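You operate a simulated robot arm through the tools that you are given. There is no shell and no other tool. Be economical: measure what you need, move in short steps, check, and stop when the job is done.

Carry out the task below with a simulated robot arm. There is one attempt and no reset: what you move stays moved.

Task
Put one portion of sprinkles in the small blue cup and set it on the narrow tray.
Fine: one full press is one portion; the slide ends out. Set down upright: what you pick out.
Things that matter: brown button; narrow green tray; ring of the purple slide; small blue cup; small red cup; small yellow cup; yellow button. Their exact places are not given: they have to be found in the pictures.

It is judged by the outcome, as a careful person would: the job done as asked, and still so three seconds after it is handed in. It fails if anything else is knocked over, pushed out of place, dropped, spilled or broken.

Robot
A 7-joint arm with a fingered hand on a trunk, on a base that drives. Base frame: it is fixed to the floor where the robot stands at the start and does not move with it; the origin is under the middle of the robot, x ahead of it, y to its left, z up; the surface under the hand at the start is at about z = 0.85. Units: m, degrees, N and s.
With the tool pointing down near the work surface it reaches from about 0.36 to 0.72 m from the robot's upright axis, wherever it stands. Its first joint turns from -69.0 to 172.0 degrees. Places, roughly: brown button [0.5, -0.2, 1.1]; narrow green tray [0.4, 0.1, 0.9]; ring of the purple slide [0.5, 0, 0.9]; yellow button [0.5, -0.3, 1.1]. Payload 3.4 kg.
The TCP is the grasp point between the finger pads, 0.025 m short of the fingertips. In the tool frame z runs along the fingers and y along their closing line. Largest opening 0.088 m; the body of the gripper starts 0.029 m behind the TCP. The gripper is a hand of 4 fingers: y runs from the thumb to the fingers, the wrist lies at [-0.013, -0.097, -0.162] in the tool frame.
Orientation is that of the tool frame in the base frame, as a unit quaternion [w, x, y, z]. With the fingers straight down and the wrist toward the robot, the tool's x, y and z point along [0, 1, 0], [1, 0, 0] and [0, 0, -1] of the base frame.

Tools
- The arm moves only by the tool arm_command. Its argument "steps" is a list of rows, each a list of 6 numbers: the shift along the base's x, y, z in units of 25 mm (1.0 is 25 mm), then the turn, a rotation vector about the base's x, y, z in units of 6 degrees (1.0 is 6 degrees). In form: [[dx, dy, dz, rx, ry, rz], ...]. A call has 1 to 8 rows; each row shifts and turns the commanded pose from where the row before left it. A call with a number of a shift or a turn outside -1 to 1 is refused whole. A row lasts 0.2 s, in which the tool goes at most 0.05 m and 8.6 degrees; a call with a longer step from one row to the next is refused whole. A pose out of reach is approached as far as the arm can. The call stops where the force on the tool passes 40 N (or 10 N more than at its start, if that is more) or the arm is blocked; 0.2 s more then pass. In this call time passes only in rows, and 0.2 s behind the last. It gives the time, the measured TCP pose, the force on the tool (base axes), the opening and the grip force at its end, in the units of the frame above (readings bear some noise), with the torque about the TCP (base axes, N m) and any sound that the robot's microphone picked up.
- Cameras (640 x 400 px; columns grow to the right, rows downward): "scene" is now at [0.135, -0.0044, 1.3858]; the picture's right is [-0.03, -1.00, -0.00], its down [-0.65, 0.02, -0.76] and it looks along [0.76, -0.02, -0.65] (base axes); focal length 254 px, centre (320, 200). "wrist" rides on the gripper at [0.064, -0.083, -0.098] in the tool frame; the picture's right is [-0.62, 0.37, -0.69], its down [-0.71, -0.63, 0.30] and it looks along [-0.32, 0.68, 0.65] (tool axes); focal length 265 px, centre (320, 200).
- get_image(camera): a new picture of that camera. The clock stands still meanwhile.
- move_column(by): slides the trunk up (or, below 0, down) by that many m; the arm and the scene camera ride with it, the base frame stays. It gives what a move gives, with no picture.
- drive_base(legs): drives the robot by 1 to 6 legs, each [ahead, left, turn to the left] in m, m and degrees, along the robot's own axes; the way and the turn of a leg run together, so that a leg with both is an arc; at most 1.5 m and 180 degrees a leg. The arm and the cameras ride along, it lands a little off, and it stops where it bumps. It gives what a move gives.
- move_fingers(index, middle, ring, thumb_bend, thumb_turn): sets how far each is bent, from 0 (flat) to 1 (curled in); at 0.3 the hand is open as for a grip, at 0.7 the pads meet at the TCP. One left out holds its place. A second passes; each finger stops where it meets its share of the squeeze, and holds until it gets a number again. It is the only way to open and close the hand. It gives what a move gives, with no picture; readings hold the bend of each and the force on the fingers (four entries, about 0 where the hand has none), thumb and palm. thumb_turn goes from beside the hand (0) to across from the fingers (1), as for a grip.
- aim_head(pan, tilt): turns the head with the scene camera to pan (to the left, within 86 degrees either way) and tilt (down, from -29 to 69), counted from straight ahead of the robot. It gives what a move gives.
- locate(camera, pixels): for up to 12 pixels [column, row] of the newest picture of that camera ("zoom" is the newest enlarged one), the place [x, y, z] in the base frame of the surface seen there, good to about 0.002 m. The clock stands still meanwhile.
- zoom(camera, box): a new picture of the part [left, top, right, bottom] of that camera's present view, enlarged. The clock stands still meanwhile.
- job_done(): hands the job in; it is judged then, once.

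Go step by step. Measure first, check grasps and placings, and put right what went wrong. The budget is 80 turns and 60 pictures, counting those below and the enlarged ones. Unless the task says otherwise, let go and move clear before handing in, and close with one line.

The tools are called after "Request:" as a command line: name --pt "numbers of a row" for each row, then --argument value for the rest, lists and objects as JSON in quotes. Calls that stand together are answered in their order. arm_command: Moves the arm, as the interface text tells. Its arguments: {"type":"object","properties":{"steps":{"type":"array","items":{"type":"array","items":{"type":"number"}}}},"required":["steps"]} The other tools are called the same way: move_column (by) slides the trunk up or down; move_fingers (index, middle, ring, thumb_bend, thumb_turn) moves the fingers one by one; drive_base (legs) drives the base; aim_head (pan, tilt) turns the head that bears the scene camera; get_image (camera) takes a picture; locate (camera, pixels) gives the place of the surface under pixels of a picture; zoom (camera, box) takes an enlarged picture of a part of a camera's view; job_done () hands the job in.

At the start:

```text
t: 0.0
eef_pos: [0.43, -0.0165, 1.2226]
tcp_rot: [0.001, 0.707, 0.707, 0.0]
force: [-0.8, 0.1, -0.2]
torque: [0.01, 0.01, 0.02]
finger_gap: 0.0876
finger_force: 0.0
shape: jaw
bend: [0.3, 0.3, 0.3, 0.3, 0.98]
finger forces: [0.0, 0.1, 0.0, 0.0, 0.0, 0.0]
trunk travel left (down, up): [-0.7, 0.14]
robot x, y, heading: [-0.0023, -0.0048, -0.2]
head pan, tilt: [-1.6, 40.3]
```

scene: 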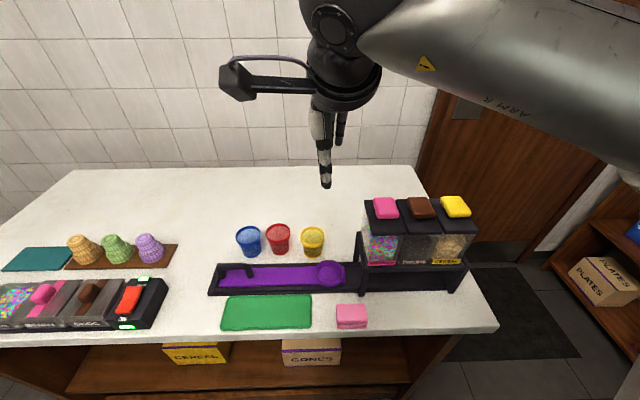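
wrist: 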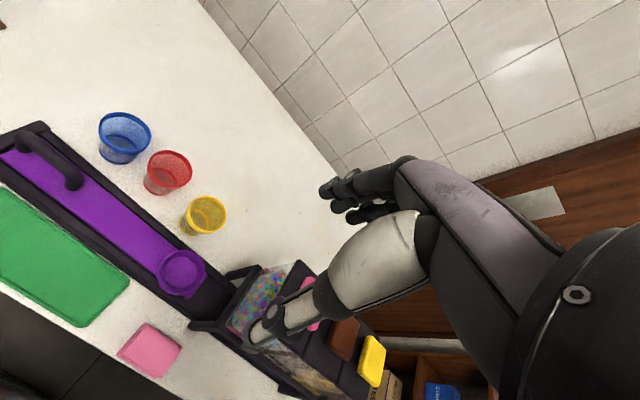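

The scene shows cups at about (250,240), (278,238), (312,240), the purple slide with its ring at about (330,273), and the dispenser buttons at (386,208), (422,208), (455,206). I'll zoom in to find labels and details.

Request:
zoom --camera "scene" --box '[340, 180, 500, 300]'

Request:
zoom --camera "scene" --box '[200, 215, 380, 335]'

Request:
zoom --camera "scene" --box '[0, 225, 190, 345]'

```text
3.33 times, centred on (420, 240) of scene
```

zoom: 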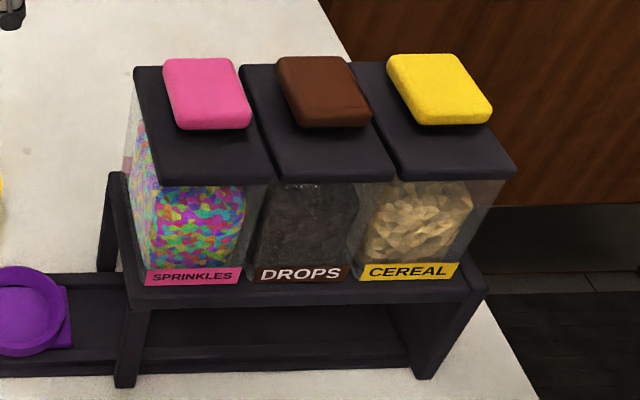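

```text
3.33 times, centred on (290, 275) of scene
```

zoom: 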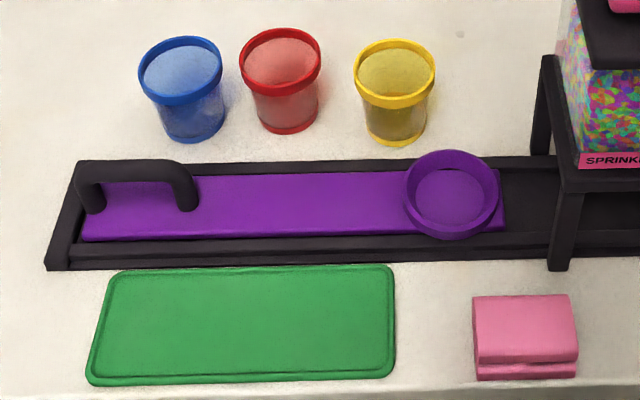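

```text
3.33 times, centred on (95, 285) of scene
```

zoom: 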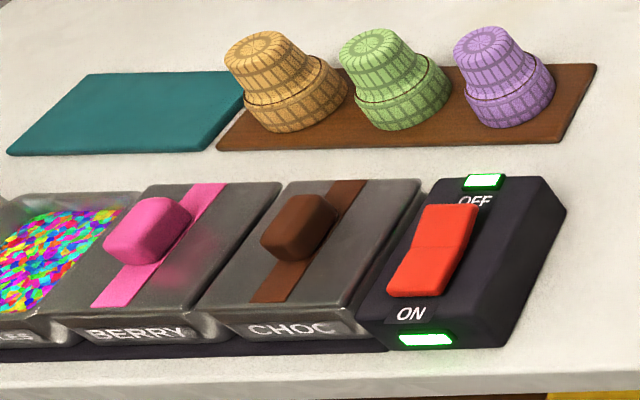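

Sprinkles is the chamber with the pink button, nearest the ring. I'll measure the cups, slide, handle, tray, and button.

Request:
zoom --camera "scene" --box '[200, 215, 380, 335]'

Request:
locate --camera "zoom" --pixels '[[180, 98], [142, 75], [221, 72], [192, 140], [243, 62], [320, 66], [355, 75], [434, 75], [95, 185], [187, 185], [140, 168], [452, 195]]'

Request:
locate --camera "zoom" --pixels '[[405, 190], [498, 195], [450, 152], [448, 235], [92, 378], [393, 372], [120, 272], [388, 268], [245, 320], [300, 205], [555, 65], [560, 262]]'

Request:
zoom --camera "scene" --box '[340, 180, 500, 300]'

Request:
locate --camera "zoom" --pixels '[[205, 90], [170, 65], [235, 65], [185, 122], [245, 118], [190, 165], [325, 90], [440, 85], [125, 380], [195, 276], [150, 260], [240, 270]]'

```text
3.33 times, centred on (290, 275) of scene
```

zoom: 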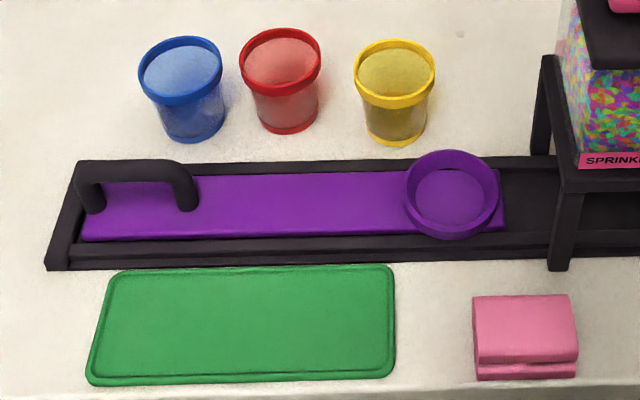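

```text
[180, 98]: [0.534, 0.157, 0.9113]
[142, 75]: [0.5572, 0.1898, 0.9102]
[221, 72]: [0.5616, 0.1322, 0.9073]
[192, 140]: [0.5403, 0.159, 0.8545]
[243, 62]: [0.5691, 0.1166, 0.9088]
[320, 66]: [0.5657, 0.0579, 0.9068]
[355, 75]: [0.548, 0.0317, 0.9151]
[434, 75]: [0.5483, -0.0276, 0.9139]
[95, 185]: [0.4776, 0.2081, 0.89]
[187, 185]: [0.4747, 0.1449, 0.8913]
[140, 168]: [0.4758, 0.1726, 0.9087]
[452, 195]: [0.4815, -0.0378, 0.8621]
```

```text
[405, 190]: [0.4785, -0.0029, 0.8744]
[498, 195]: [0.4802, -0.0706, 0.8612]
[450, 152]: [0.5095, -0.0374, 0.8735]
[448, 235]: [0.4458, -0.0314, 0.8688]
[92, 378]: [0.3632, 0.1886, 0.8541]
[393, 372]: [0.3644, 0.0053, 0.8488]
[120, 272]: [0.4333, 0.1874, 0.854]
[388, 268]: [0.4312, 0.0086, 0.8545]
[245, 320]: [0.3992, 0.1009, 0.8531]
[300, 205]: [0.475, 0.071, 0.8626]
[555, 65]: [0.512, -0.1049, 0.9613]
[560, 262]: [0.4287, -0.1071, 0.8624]
```

```text
3.33 times, centred on (420, 240) of scene
```

zoom: 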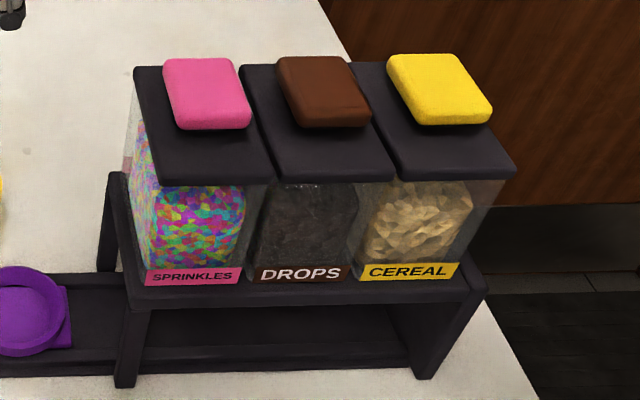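

```text
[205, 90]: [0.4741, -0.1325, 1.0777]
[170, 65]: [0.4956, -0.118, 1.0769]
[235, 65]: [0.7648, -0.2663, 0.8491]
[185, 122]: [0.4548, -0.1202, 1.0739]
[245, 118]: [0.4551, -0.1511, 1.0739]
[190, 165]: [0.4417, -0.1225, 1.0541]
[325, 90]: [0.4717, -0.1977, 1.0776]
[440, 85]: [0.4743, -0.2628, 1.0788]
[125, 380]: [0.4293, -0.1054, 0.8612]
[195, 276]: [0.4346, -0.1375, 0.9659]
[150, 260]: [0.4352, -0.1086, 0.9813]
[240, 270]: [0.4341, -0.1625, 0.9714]
```

The blue cup is centred near (0.560, 0.160) with its rim at z≈0.911. The ring is centred at (0.478, -0.037) and the pink button at (0.475, -0.135, 1.078). I'll move above the blue cup.

Request:
arm_command --pt "0.65 0.88 -0.7 0 0 0" --pt "0.65 0.88 -0.7 0 0 0" --pt "0.65 0.88 -0.7 0 0 0" --pt "0.65 0.88 -0.7 0 0 0" --pt "0.65 0.88 -0.7 0 0 0" --pt "0.65 0.88 -0.7 0 0 0" --pt "0.65 0.88 -0.7 0 0 0" --pt "0.65 0.88 -0.7 0 0 0"

Request:
get_image --camera "scene"

Request:
get_image --camera "wrist"

```text
t: 1.8
eef_pos: [0.5613, 0.1599, 1.0821]
tcp_rot: [0.001, 0.707, 0.707, -0.001]
force: [-0.6, 0.3, 0.6]
torque: [-0.01, -0.01, -0.02]
finger_gap: 0.0875
finger_force: 0.0
shape: jaw
bend: [0.3, 0.3, 0.3, 0.3, 0.98]
finger forces: [0.0, 0.1, 0.0, 0.1, 0.1, 0.0]
trunk travel left (down, up): [-0.7, 0.14]
robot x, y, heading: [0.002, 0.0015, -0.0]
head pan, tilt: [-1.6, 40.3]
```

```text
52 pictures are left
```

scene: 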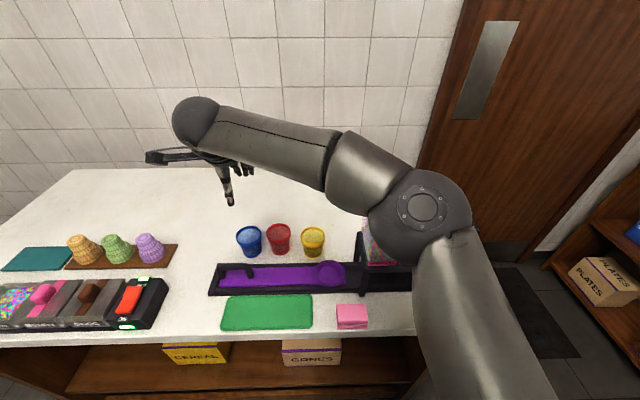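

```text
51 pictures are left
```

wrist: 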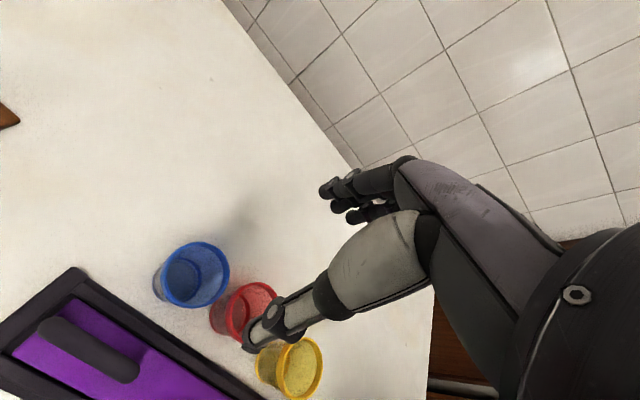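

The arm's elbow (420,210) passes near the dispenser, and the hand is above and beyond the cup. I'll check the elbow heights and the finger geometry.

Request:
locate --camera "scene" --pixels '[[420, 210], [400, 260], [335, 185], [290, 170], [460, 300], [230, 203], [247, 172], [150, 158], [375, 235]]'

Request:
zoom --camera "scene" --box '[140, 90, 300, 270]'

```text
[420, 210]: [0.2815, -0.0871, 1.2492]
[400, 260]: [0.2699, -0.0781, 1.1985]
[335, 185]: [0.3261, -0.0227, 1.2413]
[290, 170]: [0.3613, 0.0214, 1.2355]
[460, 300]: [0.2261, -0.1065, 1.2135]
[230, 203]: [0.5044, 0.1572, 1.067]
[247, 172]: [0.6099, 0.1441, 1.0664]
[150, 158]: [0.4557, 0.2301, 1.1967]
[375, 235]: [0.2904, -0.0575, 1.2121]
```

```text
2.22 times, centred on (220, 180) of scene
```

zoom: 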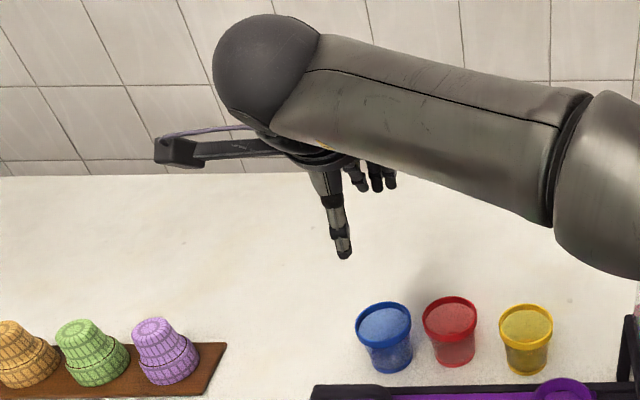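

Elbow clears in front of the dispenser. I'll measure the individual fingertips' spread relative to the red cup.

Request:
locate --camera "zoom" --pixels '[[360, 184], [376, 184], [390, 182], [343, 250], [340, 205]]'

Request:
zoom --camera "wrist" --box '[240, 140, 440, 265]'

```text
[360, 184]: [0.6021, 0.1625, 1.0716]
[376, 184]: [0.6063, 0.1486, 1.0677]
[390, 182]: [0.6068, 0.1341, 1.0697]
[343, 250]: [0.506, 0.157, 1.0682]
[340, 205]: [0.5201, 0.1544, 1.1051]
```

```text
3.20 times, centred on (340, 202) of wrist
```

zoom: 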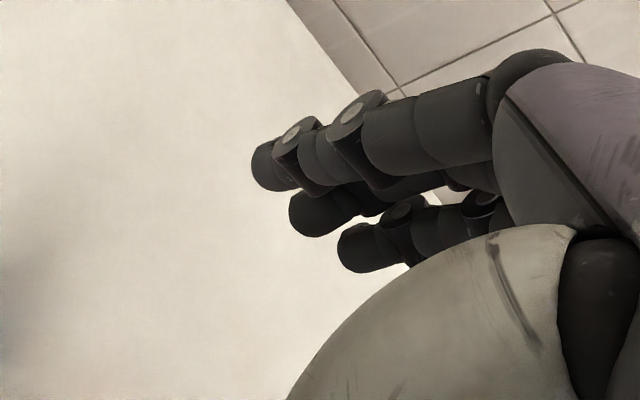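

Fingers sit at y≈0.134–0.163 and the thumb at y≈0.157, so I'll shift 5 mm left and descend to just above the rim.

Request:
arm_command --pt "0 0.04 -0.95 0 0 0" --pt "0 0.04 -0.95 0 0 0" --pt "0 0.04 -0.95 0 0 0" --pt "0 0.04 -0.95 0 0 0" --pt "0 0.04 -0.95 0 0 0" --pt "0 0 -0.8 0 0 0"

Request:
get_image --camera "scene"

Request:
get_image --camera "wrist"

```text
t: 3.2
eef_pos: [0.56, 0.163, 0.9443]
tcp_rot: [0.0, 0.707, 0.707, 0.001]
force: [-0.4, 0.2, -0.9]
torque: [-0.01, -0.01, 0.0]
finger_gap: 0.0874
finger_force: 0.1
shape: jaw
bend: [0.3, 0.3, 0.3, 0.3, 0.98]
finger forces: [0.0, 0.0, 0.0, 0.0, 0.1, 0.0]
trunk travel left (down, up): [-0.7, 0.14]
robot x, y, heading: [-0.0003, 0.0014, 0.0]
head pan, tilt: [-1.6, 40.3]
```

```text
48 pictures are left
```

scene: 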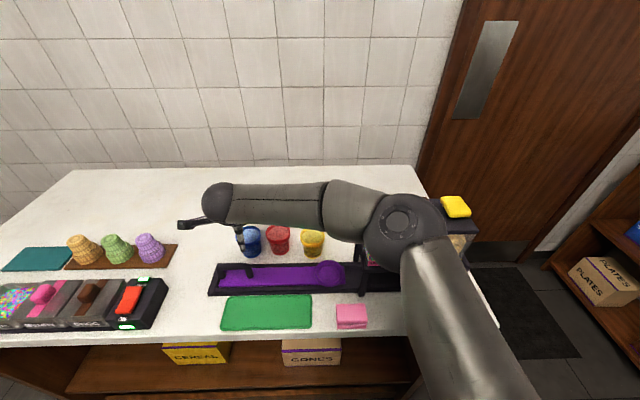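

```text
47 pictures are left
```

wrist: 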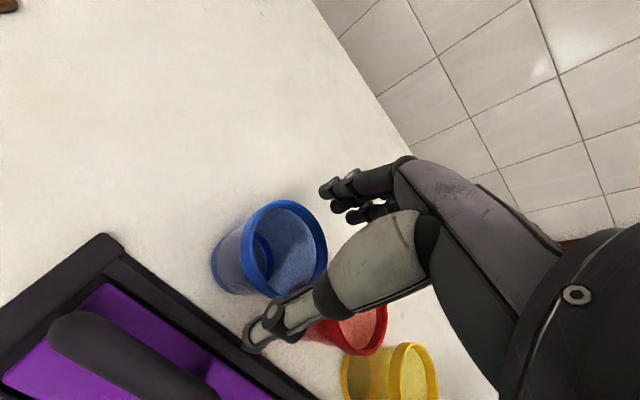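

The cup rim shows in the wrist view around (285,245); I'll check rim points and elbow against the dispenser before lowering.

Request:
locate --camera "wrist" --pixels '[[243, 250], [300, 207], [326, 262], [265, 205], [270, 330], [345, 185], [382, 325]]'

Request:
locate --camera "scene" --pixels '[[400, 220], [440, 215], [385, 265], [415, 270], [345, 235], [280, 215]]'

```text
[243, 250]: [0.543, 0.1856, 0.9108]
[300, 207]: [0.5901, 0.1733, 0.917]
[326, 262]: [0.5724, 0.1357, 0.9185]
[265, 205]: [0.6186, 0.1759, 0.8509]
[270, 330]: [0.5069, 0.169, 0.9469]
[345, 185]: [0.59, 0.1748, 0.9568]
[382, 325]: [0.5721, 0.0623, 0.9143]
```

```text
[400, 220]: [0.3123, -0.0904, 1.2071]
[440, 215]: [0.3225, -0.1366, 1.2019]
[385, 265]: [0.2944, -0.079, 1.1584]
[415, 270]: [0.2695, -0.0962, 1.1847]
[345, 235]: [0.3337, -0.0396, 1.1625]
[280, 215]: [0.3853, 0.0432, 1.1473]
```

The cup is centred between thumb and fingers. I'll descend the last 5 cm.

Request:
arm_command --pt "0 0 -0.7 0 0 0" --pt "0 0 -0.7 0 0 0" --pt "0 0 -0.6 0 0 0"

Request:
get_image --camera "wrist"

```text
t: 4.0
eef_pos: [0.5614, 0.1631, 0.8934]
tcp_rot: [0.0, 0.707, 0.707, 0.0]
force: [-0.2, 0.1, 1.5]
torque: [0.03, -0.01, 0.0]
finger_gap: 0.0876
finger_force: 0.1
shape: jaw
bend: [0.3, 0.3, 0.3, 0.3, 0.98]
finger forces: [0.3, 0.1, 0.1, 0.0, 0.6, 0.0]
trunk travel left (down, up): [-0.7, 0.14]
robot x, y, heading: [-0.0002, -0.0006, 0.2]
head pan, tilt: [-1.6, 40.3]
```

```text
46 pictures are left
```

wrist: 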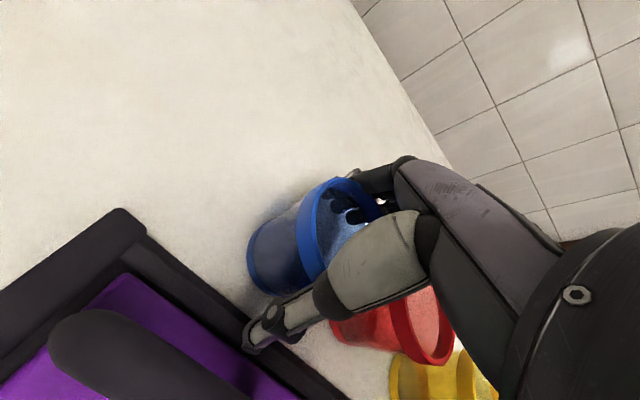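

The fingers show beyond the cup near (350,215); I'll zoom to verify they're outside the rim rather than inside.

Request:
zoom --camera "wrist" --box '[240, 150, 440, 300]'

Request:
zoom --camera "scene" --box '[160, 180, 320, 280]'

```text
2.67 times, centred on (340, 225) of wrist
```

zoom: 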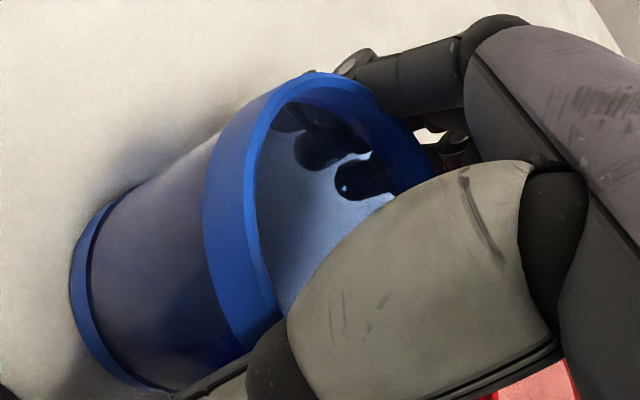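

```text
4.00 times, centred on (240, 230) of scene
```

zoom: 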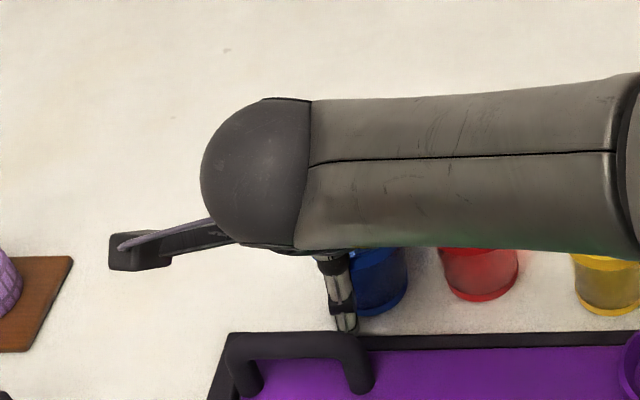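

Fingers are outside the cup. I'll close in stages.

Request:
move_fingers --index 0.48 --middle 0.48 --ring 0.48 --thumb_bend 0.48

Request:
get_image --camera "wrist"

```text
t: 5.0
eef_pos: [0.5609, 0.1647, 0.8941]
tcp_rot: [-0.001, 0.707, 0.707, 0.0]
force: [0.2, -0.1, 4.2]
torque: [-0.02, 0.05, -0.01]
finger_gap: 0.0594
finger_force: 10.2
shape: fingers
bend: [0.41, 0.48, 0.48, 0.46, 0.97]
finger forces: [10.4, 0.0, 0.0, 0.0, 10.9, 0.0]
trunk travel left (down, up): [-0.7, 0.14]
robot x, y, heading: [0.0038, 0.0023, 0.1]
head pan, tilt: [-1.6, 40.3]
```

```text
43 pictures are left
```

wrist: 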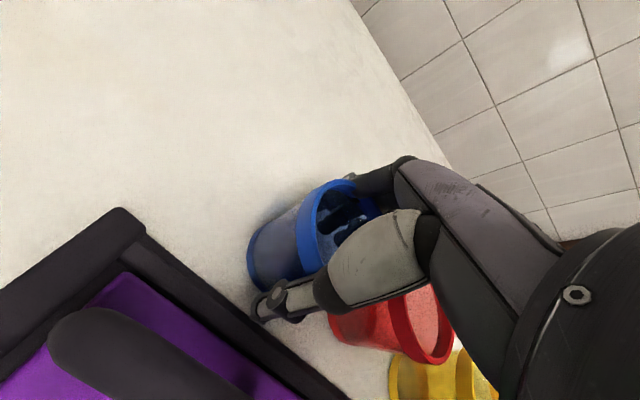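

Index and thumb hold at 10 N; I'll bring the middle finger in for support.

Request:
move_fingers --index 0.48 --middle 0.56 --thumb_bend 0.5

Request:
arm_command --pt "0 0 0.4 0 0 0" --pt "0 0 0.8 0 0 0"

Request:
get_image --camera "wrist"

Request:
get_image --camera "scene"

```text
t: 6.0
eef_pos: [0.5595, 0.1631, 0.8941]
tcp_rot: [0.0, 0.708, 0.707, 0.0]
force: [-0.8, 0.3, 4.6]
torque: [-0.02, -0.05, -0.01]
finger_gap: 0.0574
finger_force: 13.5
shape: fingers
bend: [0.41, 0.53, 0.48, 0.48, 0.97]
finger forces: [10.0, 2.7, 0.0, 0.0, 14.0, 0.0]
trunk travel left (down, up): [-0.7, 0.14]
robot x, y, heading: [-0.0004, 0.0036, -0.0]
head pan, tilt: [-1.6, 40.3]
```

```text
t: 6.6
eef_pos: [0.5604, 0.1631, 0.9231]
tcp_rot: [-0.001, 0.707, 0.707, -0.001]
force: [0.2, -0.4, -0.9]
torque: [0.01, 0.0, -0.02]
finger_gap: 0.0573
finger_force: 11.6
shape: fingers
bend: [0.41, 0.53, 0.48, 0.48, 0.97]
finger forces: [9.1, 2.3, 0.0, 0.1, 12.7, 0.0]
trunk travel left (down, up): [-0.7, 0.14]
robot x, y, heading: [0.0018, 0.0018, -0.3]
head pan, tilt: [-1.6, 40.3]
```

```text
42 pictures are left
```

wrist: 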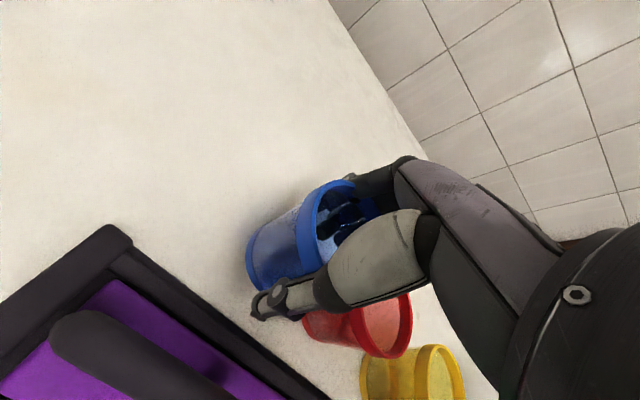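

```text
41 pictures are left
```

scene: 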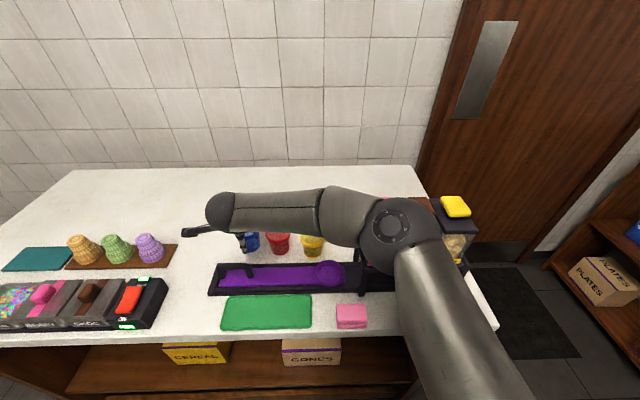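

The cup is lifted and upright. I'll raise it clear of the other cups and move toward the ring.

Request:
arm_command --pt "0 0 0.9 0 0 0" --pt "0 0 0.9 0 0 0" --pt "0 0 0.9 0 0 0" --pt "0 0 0.5 0 0 0"

Request:
arm_command --pt "-0.41 -0.98 0 0 0 0" --pt "-0.41 -0.98 0 0 0 0" --pt "-0.41 -0.98 0 0 0 0" --pt "-0.41 -0.98 0 0 0 0" --pt "-0.41 -0.98 0 0 0 0" --pt "-0.41 -0.98 0 0 0 0" --pt "-0.41 -0.98 0 0 0 0"

Request:
get_image --camera "wrist"

Request:
get_image --camera "scene"

```text
t: 7.6
eef_pos: [0.5615, 0.1642, 1.0047]
tcp_rot: [0.0, 0.707, 0.707, 0.0]
force: [0.1, 0.2, -0.8]
torque: [0.02, 0.0, 0.02]
finger_gap: 0.0571
finger_force: 12.0
shape: fingers
bend: [0.42, 0.53, 0.48, 0.48, 0.97]
finger forces: [8.8, 2.3, 0.1, 0.1, 12.2, 0.0]
trunk travel left (down, up): [-0.7, 0.14]
robot x, y, heading: [0.0009, 0.003, -0.1]
head pan, tilt: [-1.6, 40.3]
```

```text
t: 9.2
eef_pos: [0.4903, -0.0081, 1.0028]
tcp_rot: [0.001, 0.707, 0.707, 0.001]
force: [0.1, -0.4, -0.8]
torque: [0.01, 0.0, -0.03]
finger_gap: 0.0567
finger_force: 11.4
shape: fingers
bend: [0.42, 0.53, 0.48, 0.48, 0.97]
finger forces: [8.3, 2.2, 0.1, 0.0, 11.4, 0.0]
trunk travel left (down, up): [-0.7, 0.14]
robot x, y, heading: [0.0033, -0.0014, -0.1]
head pan, tilt: [-1.6, 40.3]
```

```text
40 pictures are left
```

wrist: 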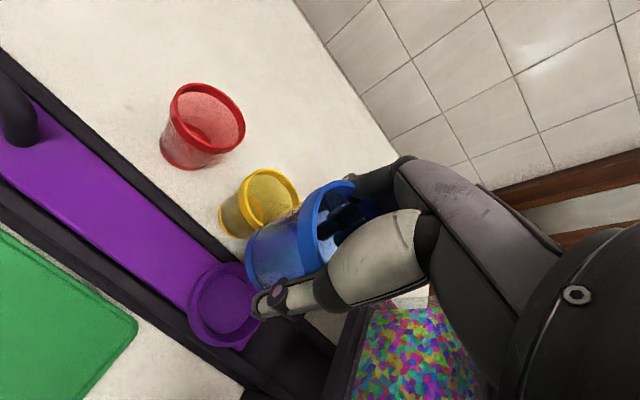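

```text
39 pictures are left
```

scene: 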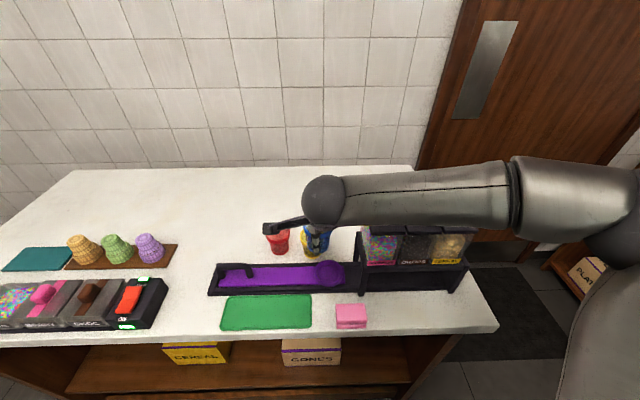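

The forearm now spans (350–510, 200) in front of the dispenser. I need its clearance, plus the cup and ring positions.

Request:
locate --camera "scene" --pixels '[[400, 200], [400, 222], [480, 222], [480, 190], [400, 180], [480, 172], [330, 222], [315, 253]]'

Request:
locate --camera "wrist" --pixels '[[303, 260], [320, 195], [350, 184], [248, 255], [265, 288], [190, 300], [240, 265], [240, 345], [225, 305], [275, 296]]'

```text
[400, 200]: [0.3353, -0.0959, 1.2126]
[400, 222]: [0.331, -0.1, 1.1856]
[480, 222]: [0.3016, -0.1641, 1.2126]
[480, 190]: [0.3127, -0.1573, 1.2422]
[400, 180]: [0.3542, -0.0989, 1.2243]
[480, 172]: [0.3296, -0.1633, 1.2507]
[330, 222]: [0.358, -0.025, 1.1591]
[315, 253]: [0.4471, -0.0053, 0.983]
```

```text
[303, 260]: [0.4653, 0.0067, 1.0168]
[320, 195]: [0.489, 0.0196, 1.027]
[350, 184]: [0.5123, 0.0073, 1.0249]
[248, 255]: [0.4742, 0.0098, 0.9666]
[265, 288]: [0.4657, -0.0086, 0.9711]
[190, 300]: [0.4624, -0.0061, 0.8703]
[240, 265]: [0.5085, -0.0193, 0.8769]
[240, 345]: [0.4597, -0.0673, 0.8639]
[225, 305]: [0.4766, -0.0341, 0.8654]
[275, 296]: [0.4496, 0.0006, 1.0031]
```

The cup centre is about (0.489, -0.010), almost at the TCP, and the ring centre is (0.4775, -0.037). I'll align above the ring and lower to just above it.

Request:
arm_command --pt "-0.24 -0.54 0 0 0 0" --pt "-0.24 -0.54 0 0 0 0" --pt "0 0 -0.8 0 0 0" --pt "0 0 -0.8 0 0 0" --pt "0 0 -0.8 0 0 0" --pt "0 0 -0.4 0 0 0"

Request:
get_image --camera "wrist"

Request:
get_image --camera "scene"

```text
t: 10.6
eef_pos: [0.4764, -0.0327, 0.9337]
tcp_rot: [-0.001, 0.707, 0.707, 0.0]
force: [0.1, -0.2, -0.2]
torque: [-0.04, -0.01, -0.01]
finger_gap: 0.0562
finger_force: 10.7
shape: fingers
bend: [0.42, 0.53, 0.48, 0.48, 0.97]
finger forces: [8.1, 2.2, 0.1, 0.0, 11.0, 0.0]
trunk travel left (down, up): [-0.7, 0.14]
robot x, y, heading: [-0.0004, 0.0006, -0.1]
head pan, tilt: [-1.6, 40.3]
```

```text
38 pictures are left
```

wrist: 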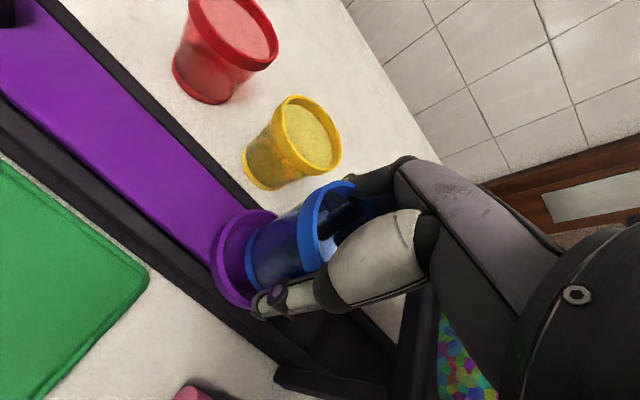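

```text
37 pictures are left
```

scene: 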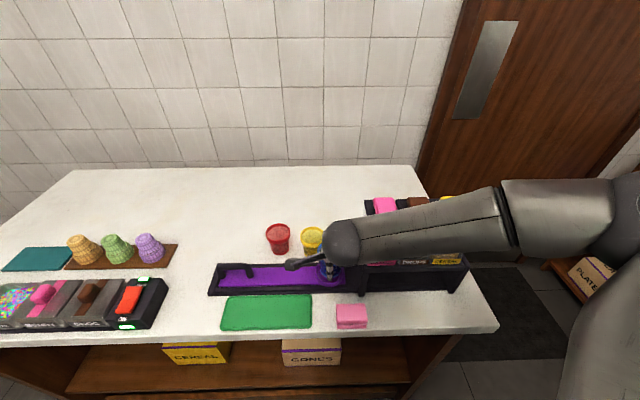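

The cup is hanging just above the ring. I'll zoom in to check the alignment of the cup bottom (260,270) in the ring.

Request:
zoom --camera "wrist" --box '[190, 170, 390, 330]'

Request:
zoom --camera "scene" --box '[280, 220, 380, 300]'

```text
2.50 times, centred on (290, 250) of wrist
```

zoom: 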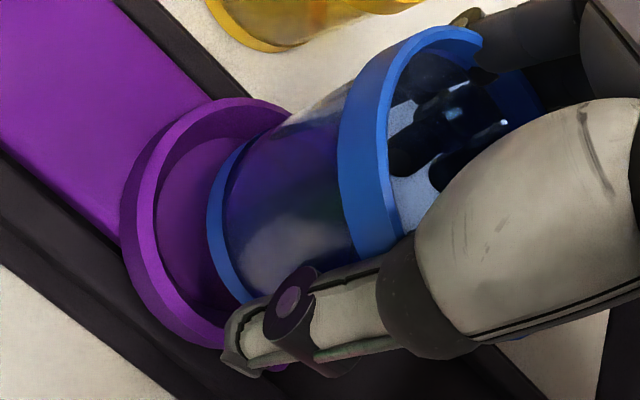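

```text
5.00 times, centred on (330, 260) of scene
```

zoom: 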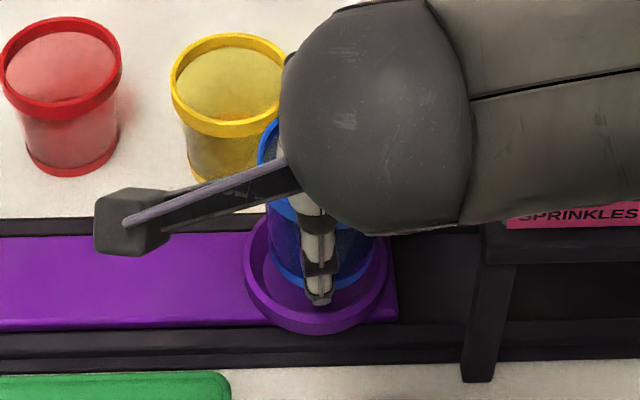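

Alignment looks good. I'll lower slowly into the ring.

Request:
arm_command --pt "0.04 -0.1 -0.35 0 0 0" --pt "0 0 -0.35 0 0 0" --pt "0 0 -0.3 0 0 0"

Request:
zoom --camera "wrist" --box '[190, 170, 390, 330]'

```text
t: 11.4
eef_pos: [0.4777, -0.0347, 0.9088]
tcp_rot: [0.002, 0.708, 0.707, 0.001]
force: [1.9, 2.0, 8.1]
torque: [0.0, -0.07, -0.03]
finger_gap: 0.0559
finger_force: 13.6
shape: fingers
bend: [0.42, 0.53, 0.48, 0.48, 0.97]
finger forces: [11.6, 2.7, 0.0, 0.1, 12.5, 0.1]
trunk travel left (down, up): [-0.7, 0.14]
robot x, y, heading: [-0.0037, -0.0035, -0.4]
head pan, tilt: [-1.6, 40.3]
```

```text
2.50 times, centred on (290, 250) of wrist
```

zoom: 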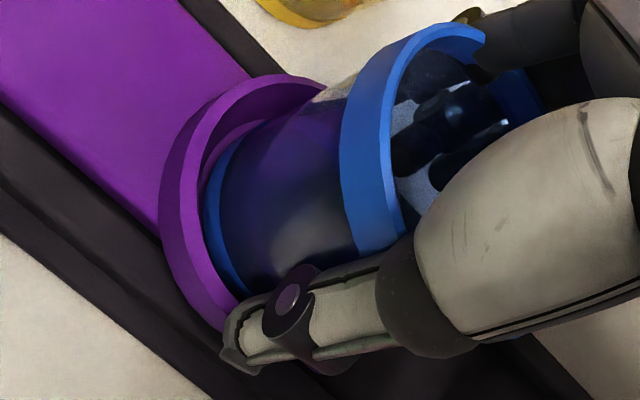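

Force of 8 N at z=0.909 means the cup bottom is on the ring floor. I'll release.

Request:
move_fingers --index 0.3 --middle 0.3 --ring 0.3 --thumb_bend 0.3

Request:
zoom --camera "wrist" --box '[190, 170, 390, 330]'

```text
t: 12.4
eef_pos: [0.4776, -0.0359, 0.9083]
tcp_rot: [0.0, 0.707, 0.707, 0.001]
force: [0.1, 0.5, 0.1]
torque: [-0.03, -0.04, -0.02]
finger_gap: 0.0849
finger_force: 0.1
shape: fingers
bend: [0.3, 0.3, 0.3, 0.3, 0.97]
finger forces: [0.2, 0.0, 0.0, 0.1, 0.4, 0.0]
trunk travel left (down, up): [-0.7, 0.14]
robot x, y, heading: [0.0001, -0.0008, -0.0]
head pan, tilt: [-1.6, 40.3]
```

```text
2.50 times, centred on (290, 250) of wrist
```

zoom: 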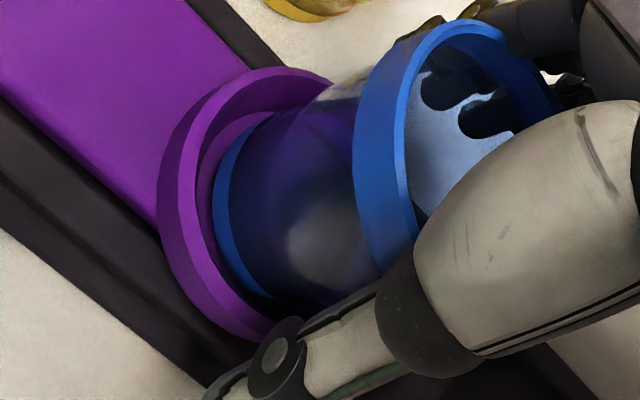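

The cup stands free in the ring. I'll raise the hand straight up and look.

Request:
arm_command --pt "0 0 0.5 0 0 0" --pt "0 0 0.9 0 0 0" --pt "0 0 0.9 0 0 0" --pt "0 0 0.9 0 0 0" --pt "0 0 0.9 0 0 0"

Request:
arm_command --pt "0 0.95 0 0 0 0" --pt "0 0.95 0 0 0 0" --pt "0 0.95 0 0 0 0" --pt "0 0.95 0 0 0 0" --pt "0 0.95 0 0 0 0" --pt "0 0.95 0 0 0 0" --pt "0 0.95 0 0 0 0" --pt "0 0.95 0 0 0 0"

Request:
zoom --camera "scene" --box '[200, 160, 400, 300]'

Request:
get_image --camera "wrist"

```text
t: 13.6
eef_pos: [0.4778, -0.0371, 1.0111]
tcp_rot: [0.0, 0.707, 0.707, 0.0]
force: [0.0, 0.4, -0.7]
torque: [-0.04, 0.01, -0.01]
finger_gap: 0.0847
finger_force: 0.0
shape: fingers
bend: [0.3, 0.3, 0.3, 0.3, 0.97]
finger forces: [0.0, 0.1, 0.0, 0.0, 0.0, 0.0]
trunk travel left (down, up): [-0.7, 0.14]
robot x, y, heading: [-0.0018, 0.0035, -0.2]
head pan, tilt: [-1.6, 40.3]
```

```text
t: 15.4
eef_pos: [0.4769, 0.155, 1.0134]
tcp_rot: [0.0, 0.707, 0.707, 0.0]
force: [0.7, 0.3, 0.3]
torque: [0.01, 0.0, -0.01]
finger_gap: 0.0851
finger_force: 0.0
shape: fingers
bend: [0.3, 0.3, 0.3, 0.3, 0.97]
finger forces: [0.1, 0.0, 0.0, 0.1, 0.1, 0.0]
trunk travel left (down, up): [-0.7, 0.14]
robot x, y, heading: [-0.0009, -0.0065, -0.1]
head pan, tilt: [-1.6, 40.3]
```

```text
2.86 times, centred on (300, 230) of scene
```

zoom: 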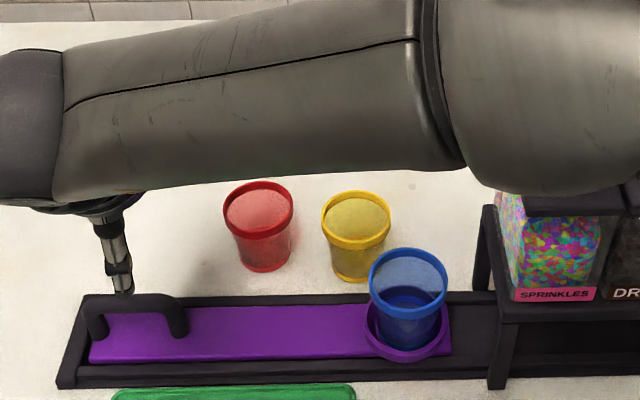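

```text
31 pictures are left
```

wrist: 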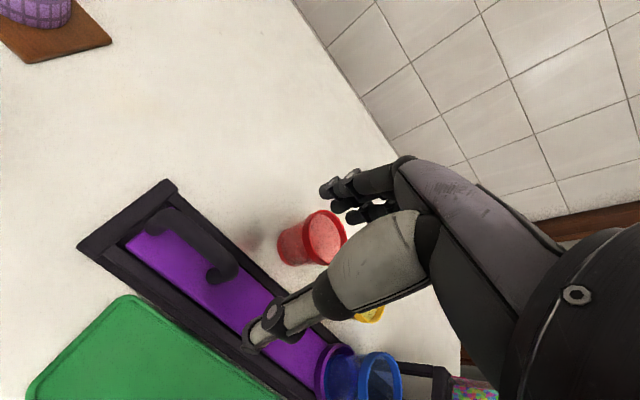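

The cup is seated upright in the ring. I'll measure handle ends, cup, and the shelf opening.

Request:
locate --camera "zoom" --pixels '[[130, 302], [95, 300], [180, 303], [97, 335], [180, 330], [370, 285], [446, 285], [408, 350], [520, 300], [595, 296], [505, 315]]'

Request:
locate --camera "wrist" --pixels '[[190, 235], [150, 222], [232, 270], [220, 275], [268, 340], [325, 190], [120, 300]]'

```text
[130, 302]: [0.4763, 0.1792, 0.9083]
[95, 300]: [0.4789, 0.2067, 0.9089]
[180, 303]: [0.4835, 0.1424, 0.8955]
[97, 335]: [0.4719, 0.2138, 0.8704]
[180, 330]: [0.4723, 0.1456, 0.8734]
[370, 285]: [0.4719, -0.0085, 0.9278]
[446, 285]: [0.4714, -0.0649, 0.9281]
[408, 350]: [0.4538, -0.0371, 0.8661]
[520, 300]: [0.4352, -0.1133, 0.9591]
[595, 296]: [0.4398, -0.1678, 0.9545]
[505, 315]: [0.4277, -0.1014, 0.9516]
```

```text
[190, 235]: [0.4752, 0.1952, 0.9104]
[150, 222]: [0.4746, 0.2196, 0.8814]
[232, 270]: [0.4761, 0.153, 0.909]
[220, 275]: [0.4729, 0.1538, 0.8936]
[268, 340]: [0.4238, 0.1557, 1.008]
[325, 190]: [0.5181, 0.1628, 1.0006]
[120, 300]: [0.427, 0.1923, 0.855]
```

Cup centre is at y≈-0.037 and the sprinkles chamber at ≈-0.135, so the slide must travel about 98 mm. I'll lower onto the handle bar (x 0.475, top z 0.909) with a moderate finger opening.

Request:
move_fingers --index 0.45 --middle 0.45 --ring 0.45 --thumb_bend 0.45

Request:
arm_command --pt "-0.05 0.7 -0.5 0 0 0" --pt "0 0.7 -0.5 0 0 0" --pt "0 0 -0.8 0 0 0" --pt "0 0 -0.8 0 0 0"

Request:
get_image --camera "wrist"

```text
t: 16.4
eef_pos: [0.478, 0.1539, 1.0127]
tcp_rot: [0.001, 0.707, 0.707, 0.001]
force: [0.2, 0.3, 0.7]
torque: [0.02, 0.0, -0.01]
finger_gap: 0.0532
finger_force: 0.1
shape: fingers
bend: [0.45, 0.45, 0.45, 0.45, 0.97]
finger forces: [0.1, 0.1, 0.0, 0.1, 0.0, 0.0]
trunk travel left (down, up): [-0.7, 0.14]
robot x, y, heading: [0.0015, 0.0024, 0.3]
head pan, tilt: [-1.6, 40.3]
```

```text
t: 17.4
eef_pos: [0.476, 0.1875, 0.9465]
tcp_rot: [-0.001, 0.707, 0.707, 0.0]
force: [0.4, -0.4, -1.0]
torque: [0.02, 0.03, 0.0]
finger_gap: 0.0534
finger_force: 0.1
shape: fingers
bend: [0.45, 0.45, 0.45, 0.45, 0.97]
finger forces: [0.0, 0.1, 0.1, 0.0, 0.0, 0.0]
trunk travel left (down, up): [-0.7, 0.14]
robot x, y, heading: [-0.0015, 0.0031, 0.1]
head pan, tilt: [-1.6, 40.3]
```

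```text
30 pictures are left
```

wrist: 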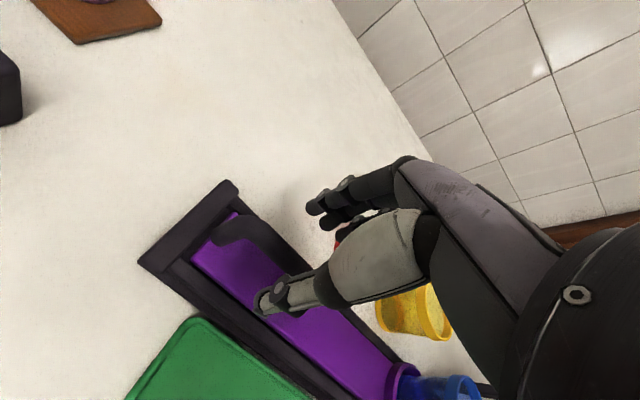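

The thumb is on the near side and fingers beyond the bar. I'll lower another 4.5 cm and close on the bar.

Request:
arm_command --pt "0 0 -0.7 0 0 0" --pt "0 0 -0.7 0 0 0" --pt "0 0 -0.4 0 0 0"

Request:
move_fingers --index 0.66 --middle 0.66 --ring 0.66 --thumb_bend 0.66

Request:
get_image --camera "wrist"

```text
t: 18.2
eef_pos: [0.4759, 0.1885, 0.9006]
tcp_rot: [0.0, 0.707, 0.707, 0.0]
force: [0.0, 0.1, -0.3]
torque: [-0.01, 0.04, -0.02]
finger_gap: 0.0531
finger_force: 0.2
shape: fingers
bend: [0.45, 0.45, 0.45, 0.45, 0.97]
finger forces: [0.1, 0.0, 0.1, 0.1, 0.0, 0.1]
trunk travel left (down, up): [-0.7, 0.14]
robot x, y, heading: [-0.0003, -0.0003, 0.1]
head pan, tilt: [-1.6, 40.3]
```

```text
t: 19.2
eef_pos: [0.4756, 0.1888, 0.8999]
tcp_rot: [0.0, 0.707, 0.707, 0.0]
force: [0.3, -0.5, 0.6]
torque: [-0.02, 0.02, 0.01]
finger_gap: 0.0073
finger_force: 0.1
shape: fingers
bend: [0.66, 0.66, 0.66, 0.66, 0.97]
finger forces: [0.0, 0.0, 0.1, 0.0, 0.0, 0.0]
trunk travel left (down, up): [-0.7, 0.14]
robot x, y, heading: [-0.0012, 0.0007, -0.1]
head pan, tilt: [-1.6, 40.3]
```

```text
29 pictures are left
```

wrist: 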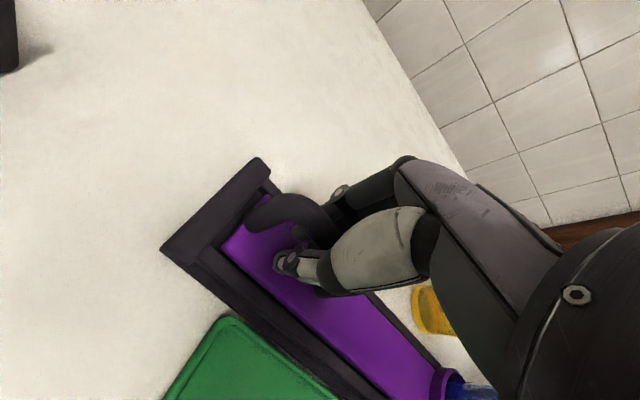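

No contact force at a 7 mm gap: fingers may be closed beneath the bar. I'll tighten a bit more to see.

Request:
move_fingers --index 0.72 --middle 0.72 --ring 0.72 --thumb_bend 0.72

Request:
zoom --camera "wrist" --box '[200, 150, 400, 310]'

Request:
zoom --camera "scene" --box '[190, 220, 310, 310]'

```text
t: 20.2
eef_pos: [0.4769, 0.1894, 0.9008]
tcp_rot: [0.0, 0.707, 0.707, 0.0]
force: [2.0, -1.0, -0.8]
torque: [-0.02, 0.02, -0.02]
finger_gap: 0.0
finger_force: 0.7
shape: fingers
bend: [0.72, 0.72, 0.72, 0.71, 0.97]
finger forces: [1.7, 0.1, 0.1, 0.1, 0.1, 0.1]
trunk travel left (down, up): [-0.7, 0.14]
robot x, y, heading: [0.0035, -0.0018, -0.3]
head pan, tilt: [-1.6, 40.3]
```

```text
2.50 times, centred on (300, 230) of wrist
```

zoom: 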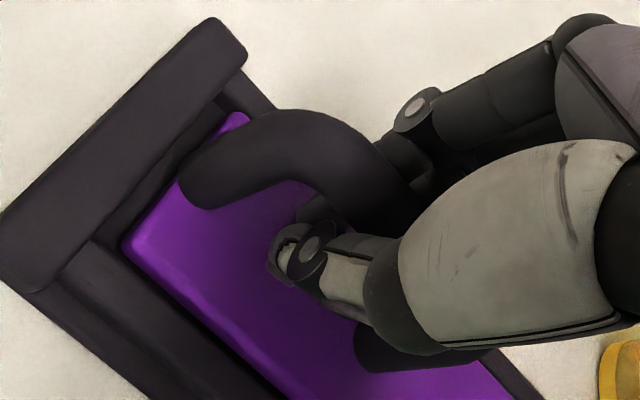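

```text
4.44 times, centred on (250, 265) of scene
```

zoom: 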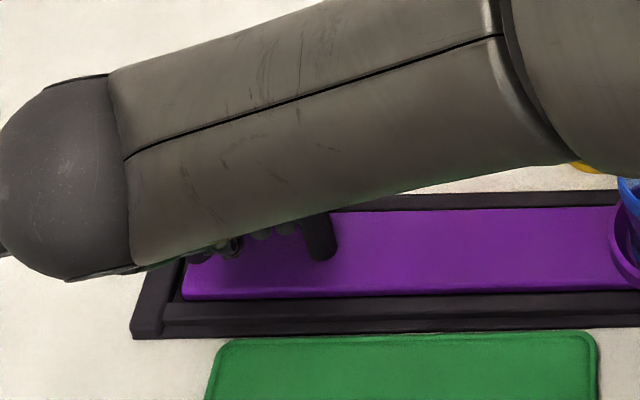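

The fingers are hooked under the bar, between its posts – good for both pushing and pulling. I'll push gently toward -y.

Request:
arm_command --pt "0 -0.15 0 0 0 0" --pt "0 -0.25 0 0 0 0" --pt "0 -0.3 0 0 0 0" --pt "0 -0.35 0 0 0 0" --pt "0 -0.4 0 0 0 0" --pt "0 -0.4 0 0 0 0" --pt "0 -0.4 0 0 0 0" --pt "0 -0.2 0 0 0 0"

Request:
get_image --camera "scene"

```text
t: 22.0
eef_pos: [0.4763, 0.1261, 0.9014]
tcp_rot: [0.0, 0.708, 0.707, -0.001]
force: [1.5, 0.9, -0.7]
torque: [0.03, 0.03, -0.01]
finger_gap: 0.0
finger_force: 1.0
shape: fingers
bend: [0.72, 0.72, 0.72, 0.71, 0.97]
finger forces: [1.5, 0.1, 0.6, 0.0, 0.0, 0.1]
trunk travel left (down, up): [-0.7, 0.14]
robot x, y, heading: [-0.0024, -0.0038, 0.2]
head pan, tilt: [-1.6, 40.3]
```

```text
26 pictures are left
```

scene: 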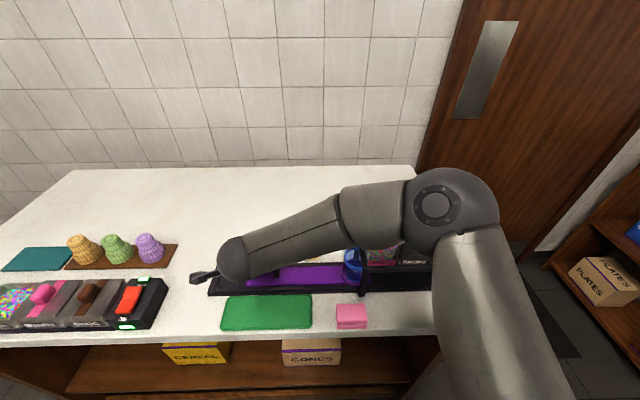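

The slide moved smoothly with the cup, now at (352,265). I'll measure how far it went.

Request:
zoom --camera "scene" --box '[270, 235, 400, 310]'

Request:
locate --camera "zoom" --pixels '[[348, 120], [368, 115], [370, 130], [340, 200], [350, 85], [60, 190], [375, 200], [420, 230]]'

```text
4.92 times, centred on (335, 272) of scene
```

zoom: 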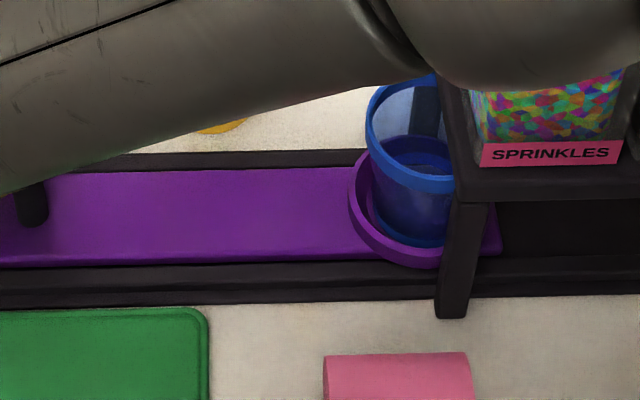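

```text
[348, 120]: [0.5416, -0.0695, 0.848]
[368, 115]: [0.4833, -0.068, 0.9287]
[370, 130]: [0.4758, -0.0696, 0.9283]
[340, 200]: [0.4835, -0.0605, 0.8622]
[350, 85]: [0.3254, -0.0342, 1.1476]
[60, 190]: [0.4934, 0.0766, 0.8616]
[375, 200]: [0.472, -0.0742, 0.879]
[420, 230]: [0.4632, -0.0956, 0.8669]
```

The cup moved 60 mm, to y≈-0.0975. I'll push another 36 mm, to the sprinkles position (≈-0.134).

Request:
arm_command --pt "0 -0.2 0 0 0 0" --pt "0 -0.3 0 0 0 0" --pt "0 -0.35 0 0 0 0" --pt "0 -0.35 0 0 0 0" --pt "0 -0.25 0 0 0 0"

Request:
zoom --camera "scene" --box '[270, 235, 400, 310]'

```text
t: 23.2
eef_pos: [0.4753, 0.0906, 0.9005]
tcp_rot: [0.0, 0.707, 0.707, -0.001]
force: [2.0, -1.9, 0.2]
torque: [0.01, 0.02, 0.0]
finger_gap: 0.0
finger_force: 0.9
shape: fingers
bend: [0.72, 0.72, 0.72, 0.71, 0.97]
finger forces: [1.7, 0.1, 0.1, 0.1, 0.1, 0.0]
trunk travel left (down, up): [-0.7, 0.14]
robot x, y, heading: [-0.0001, 0.0004, -0.0]
head pan, tilt: [-1.6, 40.3]
```

```text
4.92 times, centred on (335, 272) of scene
```

zoom: 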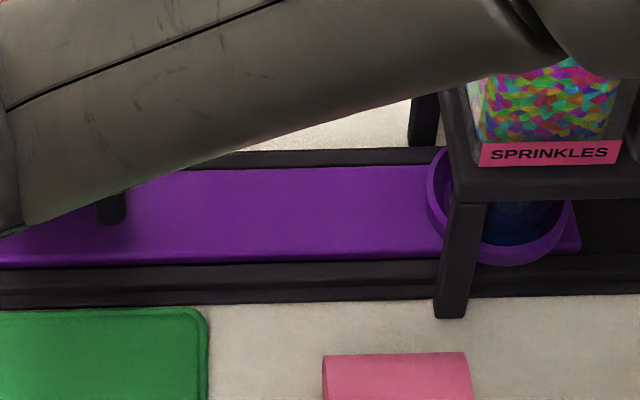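

The ring is now under the sprinkles chamber. I'll measure its position and the chamber's.

Request:
locate --camera "zoom" --pixels '[[426, 195], [577, 220], [510, 258], [580, 245], [483, 158], [620, 155], [485, 110], [612, 110], [435, 200], [502, 225]]'

```text
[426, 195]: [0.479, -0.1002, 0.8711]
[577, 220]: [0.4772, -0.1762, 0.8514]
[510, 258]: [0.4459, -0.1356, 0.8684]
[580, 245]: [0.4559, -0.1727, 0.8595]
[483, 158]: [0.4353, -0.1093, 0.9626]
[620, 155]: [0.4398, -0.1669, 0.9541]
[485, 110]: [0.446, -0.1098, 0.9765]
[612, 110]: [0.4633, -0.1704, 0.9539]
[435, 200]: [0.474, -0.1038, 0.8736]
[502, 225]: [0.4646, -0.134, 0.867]
```

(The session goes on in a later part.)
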